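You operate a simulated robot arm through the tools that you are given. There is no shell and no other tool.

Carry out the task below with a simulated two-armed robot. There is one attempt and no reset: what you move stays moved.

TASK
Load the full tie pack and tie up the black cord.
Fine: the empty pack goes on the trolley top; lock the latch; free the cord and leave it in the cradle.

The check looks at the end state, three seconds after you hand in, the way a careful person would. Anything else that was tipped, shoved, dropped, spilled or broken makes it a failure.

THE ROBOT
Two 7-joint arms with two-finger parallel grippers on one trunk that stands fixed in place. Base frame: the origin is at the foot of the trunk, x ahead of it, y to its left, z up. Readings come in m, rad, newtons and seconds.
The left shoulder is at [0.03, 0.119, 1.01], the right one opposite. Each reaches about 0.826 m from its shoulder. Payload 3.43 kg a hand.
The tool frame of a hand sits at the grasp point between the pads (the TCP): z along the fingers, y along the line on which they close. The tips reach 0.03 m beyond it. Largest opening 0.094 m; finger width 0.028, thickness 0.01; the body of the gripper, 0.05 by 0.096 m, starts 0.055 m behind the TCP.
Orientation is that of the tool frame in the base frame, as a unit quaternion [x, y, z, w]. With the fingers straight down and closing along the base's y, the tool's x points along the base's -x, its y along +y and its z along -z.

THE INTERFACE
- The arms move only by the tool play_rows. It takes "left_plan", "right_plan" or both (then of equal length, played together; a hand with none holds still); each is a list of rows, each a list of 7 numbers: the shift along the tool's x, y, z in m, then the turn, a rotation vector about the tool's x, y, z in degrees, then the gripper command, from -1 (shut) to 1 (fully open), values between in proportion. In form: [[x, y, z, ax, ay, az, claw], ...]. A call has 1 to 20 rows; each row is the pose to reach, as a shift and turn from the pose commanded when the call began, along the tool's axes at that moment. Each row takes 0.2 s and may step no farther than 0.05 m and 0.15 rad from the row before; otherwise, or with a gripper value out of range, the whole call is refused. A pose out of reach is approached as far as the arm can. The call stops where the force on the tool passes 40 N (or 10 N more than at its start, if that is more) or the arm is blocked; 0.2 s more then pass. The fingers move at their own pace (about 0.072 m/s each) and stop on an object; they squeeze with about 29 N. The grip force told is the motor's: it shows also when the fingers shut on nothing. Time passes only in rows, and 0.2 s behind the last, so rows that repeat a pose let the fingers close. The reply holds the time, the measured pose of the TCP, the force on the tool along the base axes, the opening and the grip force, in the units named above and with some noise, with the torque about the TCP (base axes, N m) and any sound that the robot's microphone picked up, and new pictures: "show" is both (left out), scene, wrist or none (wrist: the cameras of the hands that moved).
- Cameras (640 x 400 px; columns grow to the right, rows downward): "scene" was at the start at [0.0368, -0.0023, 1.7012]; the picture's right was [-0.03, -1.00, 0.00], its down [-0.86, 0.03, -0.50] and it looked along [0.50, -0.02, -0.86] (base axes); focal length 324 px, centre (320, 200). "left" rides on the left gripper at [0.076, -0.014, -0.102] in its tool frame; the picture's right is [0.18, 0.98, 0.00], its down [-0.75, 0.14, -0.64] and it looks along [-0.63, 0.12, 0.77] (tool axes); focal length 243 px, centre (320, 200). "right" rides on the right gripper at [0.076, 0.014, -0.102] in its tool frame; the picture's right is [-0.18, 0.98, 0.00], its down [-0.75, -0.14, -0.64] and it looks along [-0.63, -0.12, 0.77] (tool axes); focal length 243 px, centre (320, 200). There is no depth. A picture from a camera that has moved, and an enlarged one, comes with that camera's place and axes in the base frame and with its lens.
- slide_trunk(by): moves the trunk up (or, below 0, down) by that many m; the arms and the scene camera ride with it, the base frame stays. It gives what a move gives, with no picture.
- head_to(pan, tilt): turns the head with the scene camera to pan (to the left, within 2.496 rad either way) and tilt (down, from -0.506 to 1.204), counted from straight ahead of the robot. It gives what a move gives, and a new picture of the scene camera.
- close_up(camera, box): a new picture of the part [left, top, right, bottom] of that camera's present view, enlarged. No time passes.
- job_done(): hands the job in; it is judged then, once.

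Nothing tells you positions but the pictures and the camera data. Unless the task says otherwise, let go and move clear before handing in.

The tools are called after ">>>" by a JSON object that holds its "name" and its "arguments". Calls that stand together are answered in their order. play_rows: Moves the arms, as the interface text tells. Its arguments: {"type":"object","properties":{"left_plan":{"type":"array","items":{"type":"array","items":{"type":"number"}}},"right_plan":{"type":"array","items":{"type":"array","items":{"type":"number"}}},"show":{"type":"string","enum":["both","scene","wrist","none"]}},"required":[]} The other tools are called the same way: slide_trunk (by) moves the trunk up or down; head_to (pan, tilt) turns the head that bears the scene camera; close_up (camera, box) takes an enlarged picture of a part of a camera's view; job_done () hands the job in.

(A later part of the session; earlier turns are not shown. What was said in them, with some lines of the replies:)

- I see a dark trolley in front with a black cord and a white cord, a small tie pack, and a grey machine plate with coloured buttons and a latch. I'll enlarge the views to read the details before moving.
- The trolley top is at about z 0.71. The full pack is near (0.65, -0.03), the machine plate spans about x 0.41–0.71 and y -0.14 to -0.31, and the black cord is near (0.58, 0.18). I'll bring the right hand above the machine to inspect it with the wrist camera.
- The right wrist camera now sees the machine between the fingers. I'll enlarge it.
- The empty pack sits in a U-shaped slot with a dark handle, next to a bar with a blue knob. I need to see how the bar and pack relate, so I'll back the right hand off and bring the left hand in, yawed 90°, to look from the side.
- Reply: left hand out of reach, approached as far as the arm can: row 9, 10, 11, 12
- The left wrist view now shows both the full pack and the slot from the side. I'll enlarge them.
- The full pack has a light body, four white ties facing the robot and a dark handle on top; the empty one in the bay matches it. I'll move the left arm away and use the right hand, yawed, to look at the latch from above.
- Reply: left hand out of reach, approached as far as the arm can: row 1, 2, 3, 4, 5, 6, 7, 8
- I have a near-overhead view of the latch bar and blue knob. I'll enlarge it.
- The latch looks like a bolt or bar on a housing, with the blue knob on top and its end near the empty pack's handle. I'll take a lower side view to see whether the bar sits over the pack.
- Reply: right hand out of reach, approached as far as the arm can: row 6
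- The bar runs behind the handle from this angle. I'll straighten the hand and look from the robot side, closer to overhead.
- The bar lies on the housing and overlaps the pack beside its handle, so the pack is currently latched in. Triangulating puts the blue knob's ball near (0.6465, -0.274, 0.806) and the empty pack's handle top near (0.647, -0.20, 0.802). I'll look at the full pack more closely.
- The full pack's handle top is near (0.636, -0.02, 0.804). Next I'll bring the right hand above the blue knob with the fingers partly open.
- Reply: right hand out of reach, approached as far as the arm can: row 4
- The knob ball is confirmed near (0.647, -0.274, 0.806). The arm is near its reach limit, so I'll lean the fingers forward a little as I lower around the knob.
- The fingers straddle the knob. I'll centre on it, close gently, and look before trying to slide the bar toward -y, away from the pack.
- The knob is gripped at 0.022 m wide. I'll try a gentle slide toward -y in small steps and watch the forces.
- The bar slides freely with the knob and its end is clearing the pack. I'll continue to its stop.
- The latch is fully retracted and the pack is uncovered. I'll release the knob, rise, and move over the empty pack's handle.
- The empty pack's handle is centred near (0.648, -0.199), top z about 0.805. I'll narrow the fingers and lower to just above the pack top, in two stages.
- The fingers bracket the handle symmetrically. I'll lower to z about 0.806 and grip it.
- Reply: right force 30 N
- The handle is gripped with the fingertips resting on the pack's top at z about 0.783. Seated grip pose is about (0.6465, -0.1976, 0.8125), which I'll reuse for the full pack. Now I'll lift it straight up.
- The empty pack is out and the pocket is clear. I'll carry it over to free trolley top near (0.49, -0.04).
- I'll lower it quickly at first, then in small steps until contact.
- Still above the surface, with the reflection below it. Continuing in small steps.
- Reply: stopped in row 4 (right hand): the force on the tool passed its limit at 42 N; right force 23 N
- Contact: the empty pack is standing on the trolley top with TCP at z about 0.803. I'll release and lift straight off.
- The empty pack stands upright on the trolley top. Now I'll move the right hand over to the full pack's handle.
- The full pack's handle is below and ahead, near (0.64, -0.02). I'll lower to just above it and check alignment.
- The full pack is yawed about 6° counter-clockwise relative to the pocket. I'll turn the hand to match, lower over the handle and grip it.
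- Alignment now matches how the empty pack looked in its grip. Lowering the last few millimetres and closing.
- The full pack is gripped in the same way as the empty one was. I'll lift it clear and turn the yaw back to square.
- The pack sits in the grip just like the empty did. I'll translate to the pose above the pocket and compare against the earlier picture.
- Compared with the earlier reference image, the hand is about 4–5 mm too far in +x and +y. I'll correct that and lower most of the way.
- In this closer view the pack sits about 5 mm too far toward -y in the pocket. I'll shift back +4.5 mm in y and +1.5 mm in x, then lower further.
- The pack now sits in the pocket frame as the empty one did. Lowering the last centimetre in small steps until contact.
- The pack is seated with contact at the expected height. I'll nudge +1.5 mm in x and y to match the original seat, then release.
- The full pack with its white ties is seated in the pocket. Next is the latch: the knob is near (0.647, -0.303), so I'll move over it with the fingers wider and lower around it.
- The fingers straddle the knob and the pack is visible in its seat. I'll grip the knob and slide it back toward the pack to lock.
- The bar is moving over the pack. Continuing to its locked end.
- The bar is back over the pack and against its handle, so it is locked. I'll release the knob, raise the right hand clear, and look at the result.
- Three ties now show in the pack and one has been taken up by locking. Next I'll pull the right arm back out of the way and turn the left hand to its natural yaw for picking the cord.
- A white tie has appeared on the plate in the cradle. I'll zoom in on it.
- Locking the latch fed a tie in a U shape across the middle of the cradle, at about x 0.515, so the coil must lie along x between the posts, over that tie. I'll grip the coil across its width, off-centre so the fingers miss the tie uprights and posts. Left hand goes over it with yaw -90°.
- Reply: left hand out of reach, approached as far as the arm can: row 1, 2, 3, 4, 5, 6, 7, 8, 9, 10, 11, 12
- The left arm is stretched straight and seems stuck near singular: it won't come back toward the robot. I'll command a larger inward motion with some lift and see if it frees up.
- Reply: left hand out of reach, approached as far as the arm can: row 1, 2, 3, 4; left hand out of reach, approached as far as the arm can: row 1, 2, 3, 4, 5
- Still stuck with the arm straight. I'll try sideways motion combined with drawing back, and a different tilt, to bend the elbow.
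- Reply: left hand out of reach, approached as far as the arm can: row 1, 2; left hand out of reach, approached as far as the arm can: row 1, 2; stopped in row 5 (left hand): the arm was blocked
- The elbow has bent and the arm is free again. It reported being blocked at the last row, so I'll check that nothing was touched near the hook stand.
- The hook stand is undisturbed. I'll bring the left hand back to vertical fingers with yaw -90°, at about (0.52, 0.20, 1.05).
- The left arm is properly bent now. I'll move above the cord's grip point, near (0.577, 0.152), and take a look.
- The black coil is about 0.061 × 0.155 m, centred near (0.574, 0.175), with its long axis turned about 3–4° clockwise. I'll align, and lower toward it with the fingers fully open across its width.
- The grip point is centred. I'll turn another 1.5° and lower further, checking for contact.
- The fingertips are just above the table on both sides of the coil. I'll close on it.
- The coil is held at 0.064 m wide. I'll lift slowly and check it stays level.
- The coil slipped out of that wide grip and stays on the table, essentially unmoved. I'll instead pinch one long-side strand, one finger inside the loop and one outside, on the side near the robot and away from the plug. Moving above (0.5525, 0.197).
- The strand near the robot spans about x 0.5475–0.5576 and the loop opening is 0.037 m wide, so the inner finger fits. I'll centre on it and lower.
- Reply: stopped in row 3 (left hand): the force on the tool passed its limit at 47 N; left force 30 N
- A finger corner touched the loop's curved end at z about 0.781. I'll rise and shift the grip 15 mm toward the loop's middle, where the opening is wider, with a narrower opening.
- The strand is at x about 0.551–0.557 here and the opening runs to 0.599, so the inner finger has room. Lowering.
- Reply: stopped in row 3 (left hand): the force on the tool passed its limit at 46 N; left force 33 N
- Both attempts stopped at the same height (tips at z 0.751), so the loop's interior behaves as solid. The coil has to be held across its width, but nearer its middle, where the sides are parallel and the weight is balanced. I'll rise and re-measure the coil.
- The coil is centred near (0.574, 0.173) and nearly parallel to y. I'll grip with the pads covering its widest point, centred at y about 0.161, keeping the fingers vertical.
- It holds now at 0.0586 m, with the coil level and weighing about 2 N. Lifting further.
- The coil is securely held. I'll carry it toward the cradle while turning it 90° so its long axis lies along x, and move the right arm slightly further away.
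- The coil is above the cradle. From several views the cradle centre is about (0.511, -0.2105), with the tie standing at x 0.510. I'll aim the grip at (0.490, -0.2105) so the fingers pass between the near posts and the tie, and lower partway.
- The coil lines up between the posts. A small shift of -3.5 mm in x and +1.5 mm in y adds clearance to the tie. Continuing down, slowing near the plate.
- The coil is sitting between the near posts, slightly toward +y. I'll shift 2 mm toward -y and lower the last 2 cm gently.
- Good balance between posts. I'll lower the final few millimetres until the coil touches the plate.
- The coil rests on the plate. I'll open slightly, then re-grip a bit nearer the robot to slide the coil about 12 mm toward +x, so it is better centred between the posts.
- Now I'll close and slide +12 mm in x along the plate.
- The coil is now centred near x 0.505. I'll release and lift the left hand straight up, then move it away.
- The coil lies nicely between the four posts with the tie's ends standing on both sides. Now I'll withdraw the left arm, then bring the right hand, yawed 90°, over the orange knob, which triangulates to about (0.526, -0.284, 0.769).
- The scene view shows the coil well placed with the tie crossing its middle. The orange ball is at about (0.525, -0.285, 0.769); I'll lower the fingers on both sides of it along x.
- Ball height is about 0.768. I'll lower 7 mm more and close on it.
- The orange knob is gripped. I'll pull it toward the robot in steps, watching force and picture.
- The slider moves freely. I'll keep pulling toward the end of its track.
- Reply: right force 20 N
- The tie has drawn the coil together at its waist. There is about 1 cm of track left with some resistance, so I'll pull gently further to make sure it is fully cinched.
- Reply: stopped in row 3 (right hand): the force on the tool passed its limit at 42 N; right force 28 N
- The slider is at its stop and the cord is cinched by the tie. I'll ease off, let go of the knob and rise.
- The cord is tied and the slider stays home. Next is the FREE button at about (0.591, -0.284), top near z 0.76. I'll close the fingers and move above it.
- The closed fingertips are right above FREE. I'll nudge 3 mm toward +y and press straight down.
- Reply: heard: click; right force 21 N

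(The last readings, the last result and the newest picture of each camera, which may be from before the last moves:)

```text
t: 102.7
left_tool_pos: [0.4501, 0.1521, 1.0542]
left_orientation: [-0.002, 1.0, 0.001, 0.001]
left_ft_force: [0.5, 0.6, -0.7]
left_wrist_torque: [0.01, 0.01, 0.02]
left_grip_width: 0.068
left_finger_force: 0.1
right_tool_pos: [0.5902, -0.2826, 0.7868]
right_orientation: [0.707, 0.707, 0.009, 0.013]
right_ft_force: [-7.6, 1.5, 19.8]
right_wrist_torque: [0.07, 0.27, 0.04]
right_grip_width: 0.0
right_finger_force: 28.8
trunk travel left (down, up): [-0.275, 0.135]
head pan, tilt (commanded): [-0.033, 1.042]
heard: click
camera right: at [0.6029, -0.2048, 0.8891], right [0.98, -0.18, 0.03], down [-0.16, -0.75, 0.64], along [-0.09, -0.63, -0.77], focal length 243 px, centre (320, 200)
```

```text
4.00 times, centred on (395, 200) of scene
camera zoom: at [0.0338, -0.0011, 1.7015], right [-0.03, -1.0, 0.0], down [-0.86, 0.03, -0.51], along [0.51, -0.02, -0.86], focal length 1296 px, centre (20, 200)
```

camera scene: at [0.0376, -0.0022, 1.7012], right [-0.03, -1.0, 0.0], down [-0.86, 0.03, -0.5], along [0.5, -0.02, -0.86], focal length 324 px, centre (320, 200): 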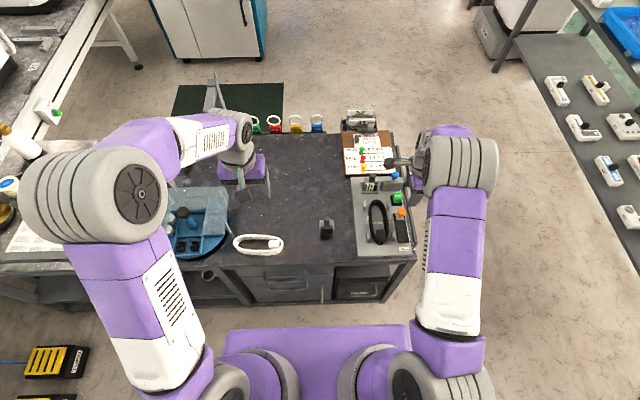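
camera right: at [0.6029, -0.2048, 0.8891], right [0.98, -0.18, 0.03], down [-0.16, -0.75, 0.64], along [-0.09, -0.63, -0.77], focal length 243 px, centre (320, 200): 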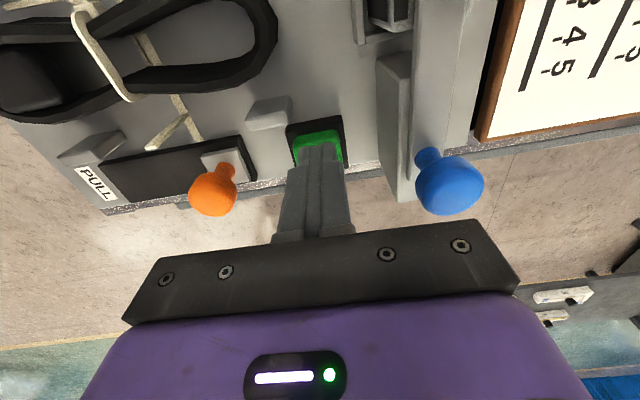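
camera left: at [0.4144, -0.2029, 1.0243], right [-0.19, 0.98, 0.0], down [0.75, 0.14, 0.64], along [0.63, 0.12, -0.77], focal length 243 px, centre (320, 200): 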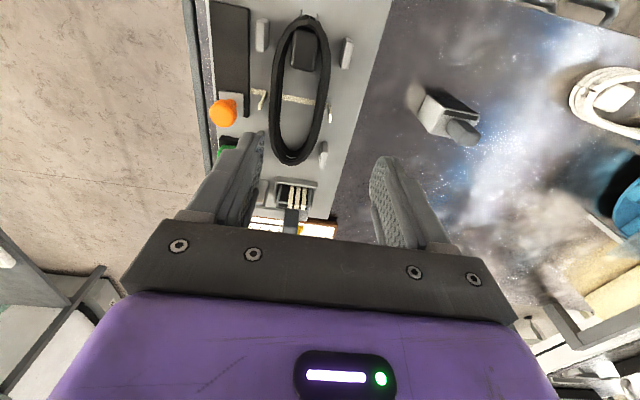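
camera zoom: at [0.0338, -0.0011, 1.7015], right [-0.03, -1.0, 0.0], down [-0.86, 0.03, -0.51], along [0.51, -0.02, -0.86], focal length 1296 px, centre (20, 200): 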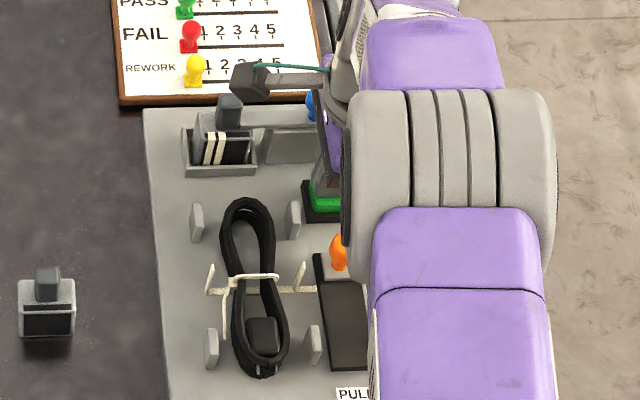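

A click: FREE released the tied cord, the slider returned, and the machine fed the next tie. I'll lift the hand straight off and withdraw.

>>> {"name": "play_rows", "arguments": {"right_plan": [[0, 0, -0.015, 0, 0, 0, -1], [0, 0, -0.045, 0, 0, 0, -1], [0, 0, -0.085, 0, 0, 0, -1], [0, -0.02, -0.125, 0, 0, 0, -1], [-0.03, -0.05, -0.15, 0, 0, 0, -1], [-0.06, -0.085, -0.17, 0, 0, 0, -1], [-0.08, -0.125, -0.19, 0, 0, 0, -1], [-0.1, -0.165, -0.2, 0, 0, 0, -1], [-0.11, -0.205, -0.21, 0, 0, 0, -1]], "show": "both"}}

>>> {"name": "close_up", "arguments": {"camera": "scene", "box": [335, 160, 425, 270]}}

>>> {"name": "close_up", "arguments": {"camera": "scene", "box": [220, 100, 440, 280]}}

```text
refused: row 6 steps farther than a row can; nothing moved
```

```text
3.64 times, centred on (380, 215) of scene
camera zoom: at [0.0338, -0.0011, 1.7015], right [-0.03, -1.0, 0.0], down [-0.86, 0.03, -0.51], along [0.51, -0.02, -0.86], focal length 1178 px, centre (102, 146)
```

zoom: 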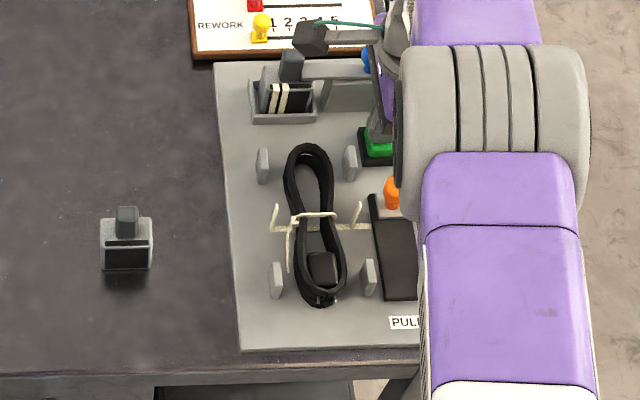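

```text
2.22 times, centred on (330, 190) of scene
camera zoom: at [0.0338, -0.0011, 1.7015], right [-0.03, -1.0, 0.0], down [-0.86, 0.03, -0.51], along [0.51, -0.02, -0.86], focal length 720 px, centre (298, 222)
```

zoom: 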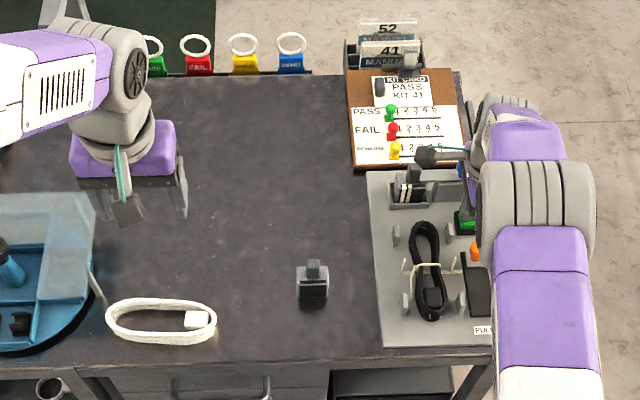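

The step was refused for being too large, so nothing moved. I'll redo the withdrawal with smaller steps, straight up first.

>>> {"name": "play_rows", "arguments": {"right_plan": [[0, 0, -0.015, 0, 0, 0, -1], [0, 0, -0.045, 0, 0, 0, -1], [0, 0, -0.085, 0, 0, 0, -1], [0, 0, -0.125, 0, 0, 0, -1], [-0.015, -0.03, -0.15, 0, 0, 0, -1], [-0.035, -0.06, -0.17, 0, 0, 0, -1], [-0.055, -0.095, -0.18, 0, 0, 0, -1], [-0.075, -0.13, -0.19, 0, 0, 0, -1], [-0.095, -0.165, -0.2, 0, 0, 0, -1], [-0.11, -0.2, -0.21, 0, 0, 0, -1]], "show": "both"}}

>>> {"name": "close_up", "arguments": {"camera": "scene", "box": [335, 160, 425, 270]}}

>>> {"name": "close_up", "arguments": {"camera": "scene", "box": [220, 100, 440, 280]}}

```text
t: 104.9
left_tool_pos: [0.451, 0.1511, 1.0531]
left_orientation: [-0.002, 1.0, 0.002, 0.001]
left_ft_force: [-0.4, 1.1, 0.7]
left_wrist_torque: [0.01, 0.02, -0.01]
left_grip_width: 0.0684
left_finger_force: 0.1
right_tool_pos: [0.3861, -0.3917, 0.9885]
right_orientation: [0.706, 0.708, 0.008, 0.011]
right_ft_force: [-0.2, -0.5, 0.4]
right_wrist_torque: [0.06, -0.02, 0.01]
right_grip_width: 0.0001
right_finger_force: 29.1
trunk travel left (down, up): [-0.275, 0.135]
head pan, tilt (commanded): [-0.033, 1.042]
camera scene: at [0.0354, -0.0024, 1.7012], right [-0.03, -1.0, 0.0], down [-0.86, 0.03, -0.5], along [0.5, -0.02, -0.86], focal length 324 px, centre (320, 200)
camera right: at [0.3981, -0.316, 1.0909], right [0.98, -0.18, 0.03], down [-0.16, -0.75, 0.64], along [-0.1, -0.63, -0.77], focal length 243 px, centre (320, 200)
```

scene: 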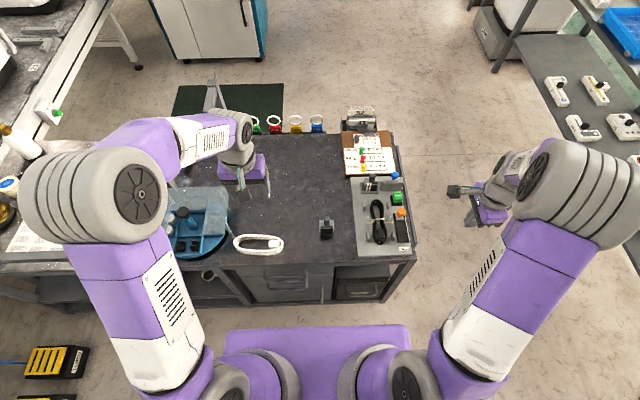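
right: 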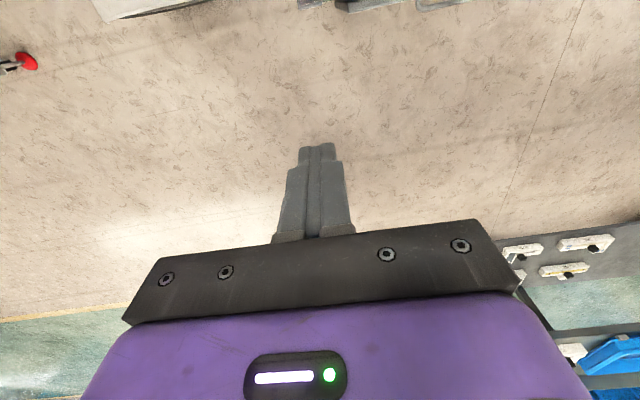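

```text
3.64 times, centred on (380, 215) of scene
camera zoom: at [0.0354, -0.0024, 1.7012], right [-0.03, -1.0, 0.0], down [-0.86, 0.03, -0.5], along [0.5, -0.02, -0.86], focal length 1178 px, centre (102, 146)
```

zoom: 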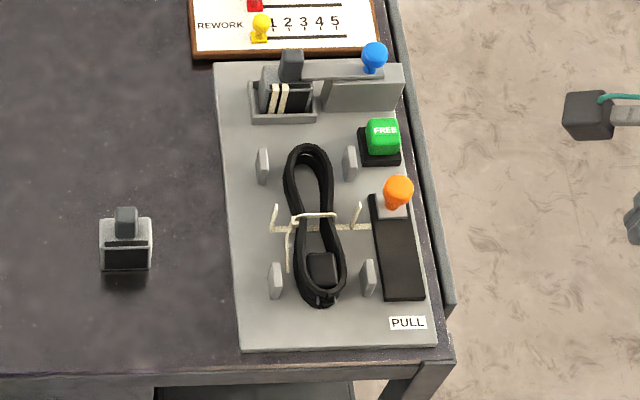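

```text
2.22 times, centred on (330, 190) of scene
camera zoom: at [0.0354, -0.0024, 1.7012], right [-0.03, -1.0, 0.0], down [-0.86, 0.03, -0.5], along [0.5, -0.02, -0.86], focal length 720 px, centre (298, 222)
```

zoom: 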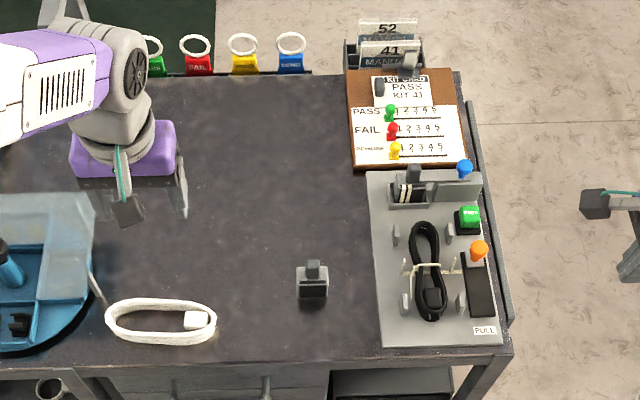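

Everything looks right: two ties remain in the latched pack, the empty pack stands on the trolley top, and the black cord lies tied in the cradle. Before handing in, I'll check the latch and the left side for anything disturbed.

>>> {"name": "close_up", "arguments": {"camera": "scene", "box": [350, 165, 415, 225]}}

>>> {"name": "close_up", "arguments": {"camera": "scene", "box": [100, 60, 340, 280]}}

>>> {"name": "close_up", "arguments": {"camera": "left", "box": [0, 0, 640, 400]}}

```text
6.67 times, centred on (382, 195) of scene
camera zoom: at [0.0354, -0.0024, 1.7012], right [-0.03, -1.0, 0.0], down [-0.86, 0.03, -0.5], along [0.5, -0.02, -0.86], focal length 2160 px, centre (-97, 233)
```

zoom: 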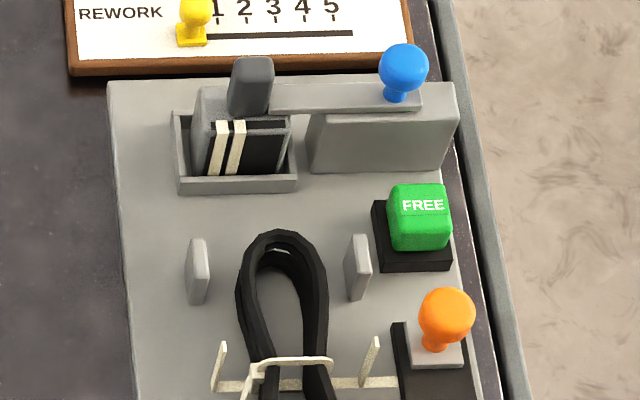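

```text
1.82 times, centred on (220, 170) of scene
camera zoom: at [0.0354, -0.0024, 1.7012], right [-0.03, -1.0, 0.0], down [-0.86, 0.03, -0.5], along [0.5, -0.02, -0.86], focal length 589 px, centre (502, 254)
```

zoom: 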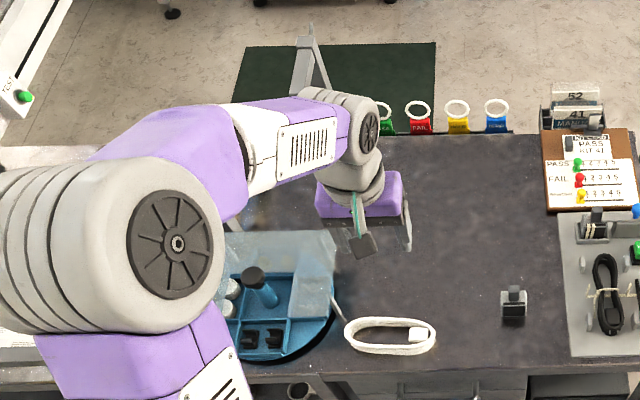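

```text
1.00 times, centred on (320, 200) of left (not enlarged: the box is as wide or as high as the picture)
camera zoom: at [0.3751, 0.1364, 1.1558], right [-0.19, 0.98, 0.0], down [0.75, 0.14, 0.64], along [0.63, 0.12, -0.77], focal length 243 px, centre (320, 200)
```

zoom: 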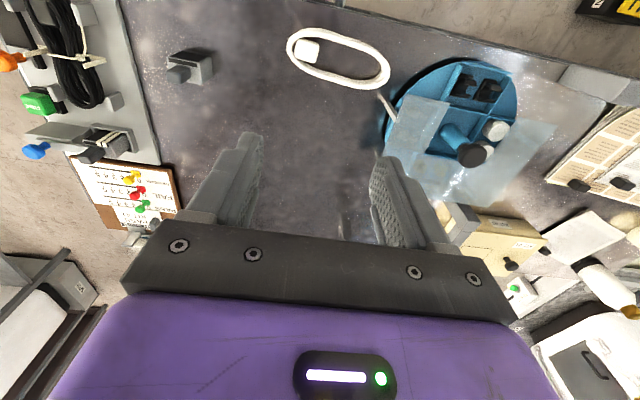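

The full pack is latched in its pocket, the empty one stands on the trolley top, and the black cord lies tied and freed in the cradle. The white cord and the other items look undisturbed, and both hands are clear, so I'm handing in.

>>> {"name": "job_done", "arguments": {}}

```text
The job is handed in.
```

I've handed the job in. When I last looked, everything you asked for was in place:

- **Full pack:** it is seated in the machine's pocket with the latch locked over it. Two of its four ties still show. Locking the latch fed one tie, which went on the cord. Pressing FREE fed the next one, which now lies across the cradle.
- **Empty pack:** it stands upright on the trolley top.
- **Black cord:** it is tied round the middle and lies in the cradle between the posts. I pulled the orange slider to its stop, then pressed FREE. It clicked, and the slider returned to its start.
- **Everything else:** the white cord, the score pegs and the hook stand look undisturbed, and both hands are clear.

- **Cord slipped once:** my first grip on the black cord failed just after I started to lift, so it stayed on the table almost where it was. I also pressed down on it twice while trying another grip, and it showed no visible harm.
- **Left arm stuck:** the left arm stretched out straight and wouldn't come back for a while. As it came free it reported being blocked near the hook stand. No contact force was measured, and the stand looked unmoved afterwards.
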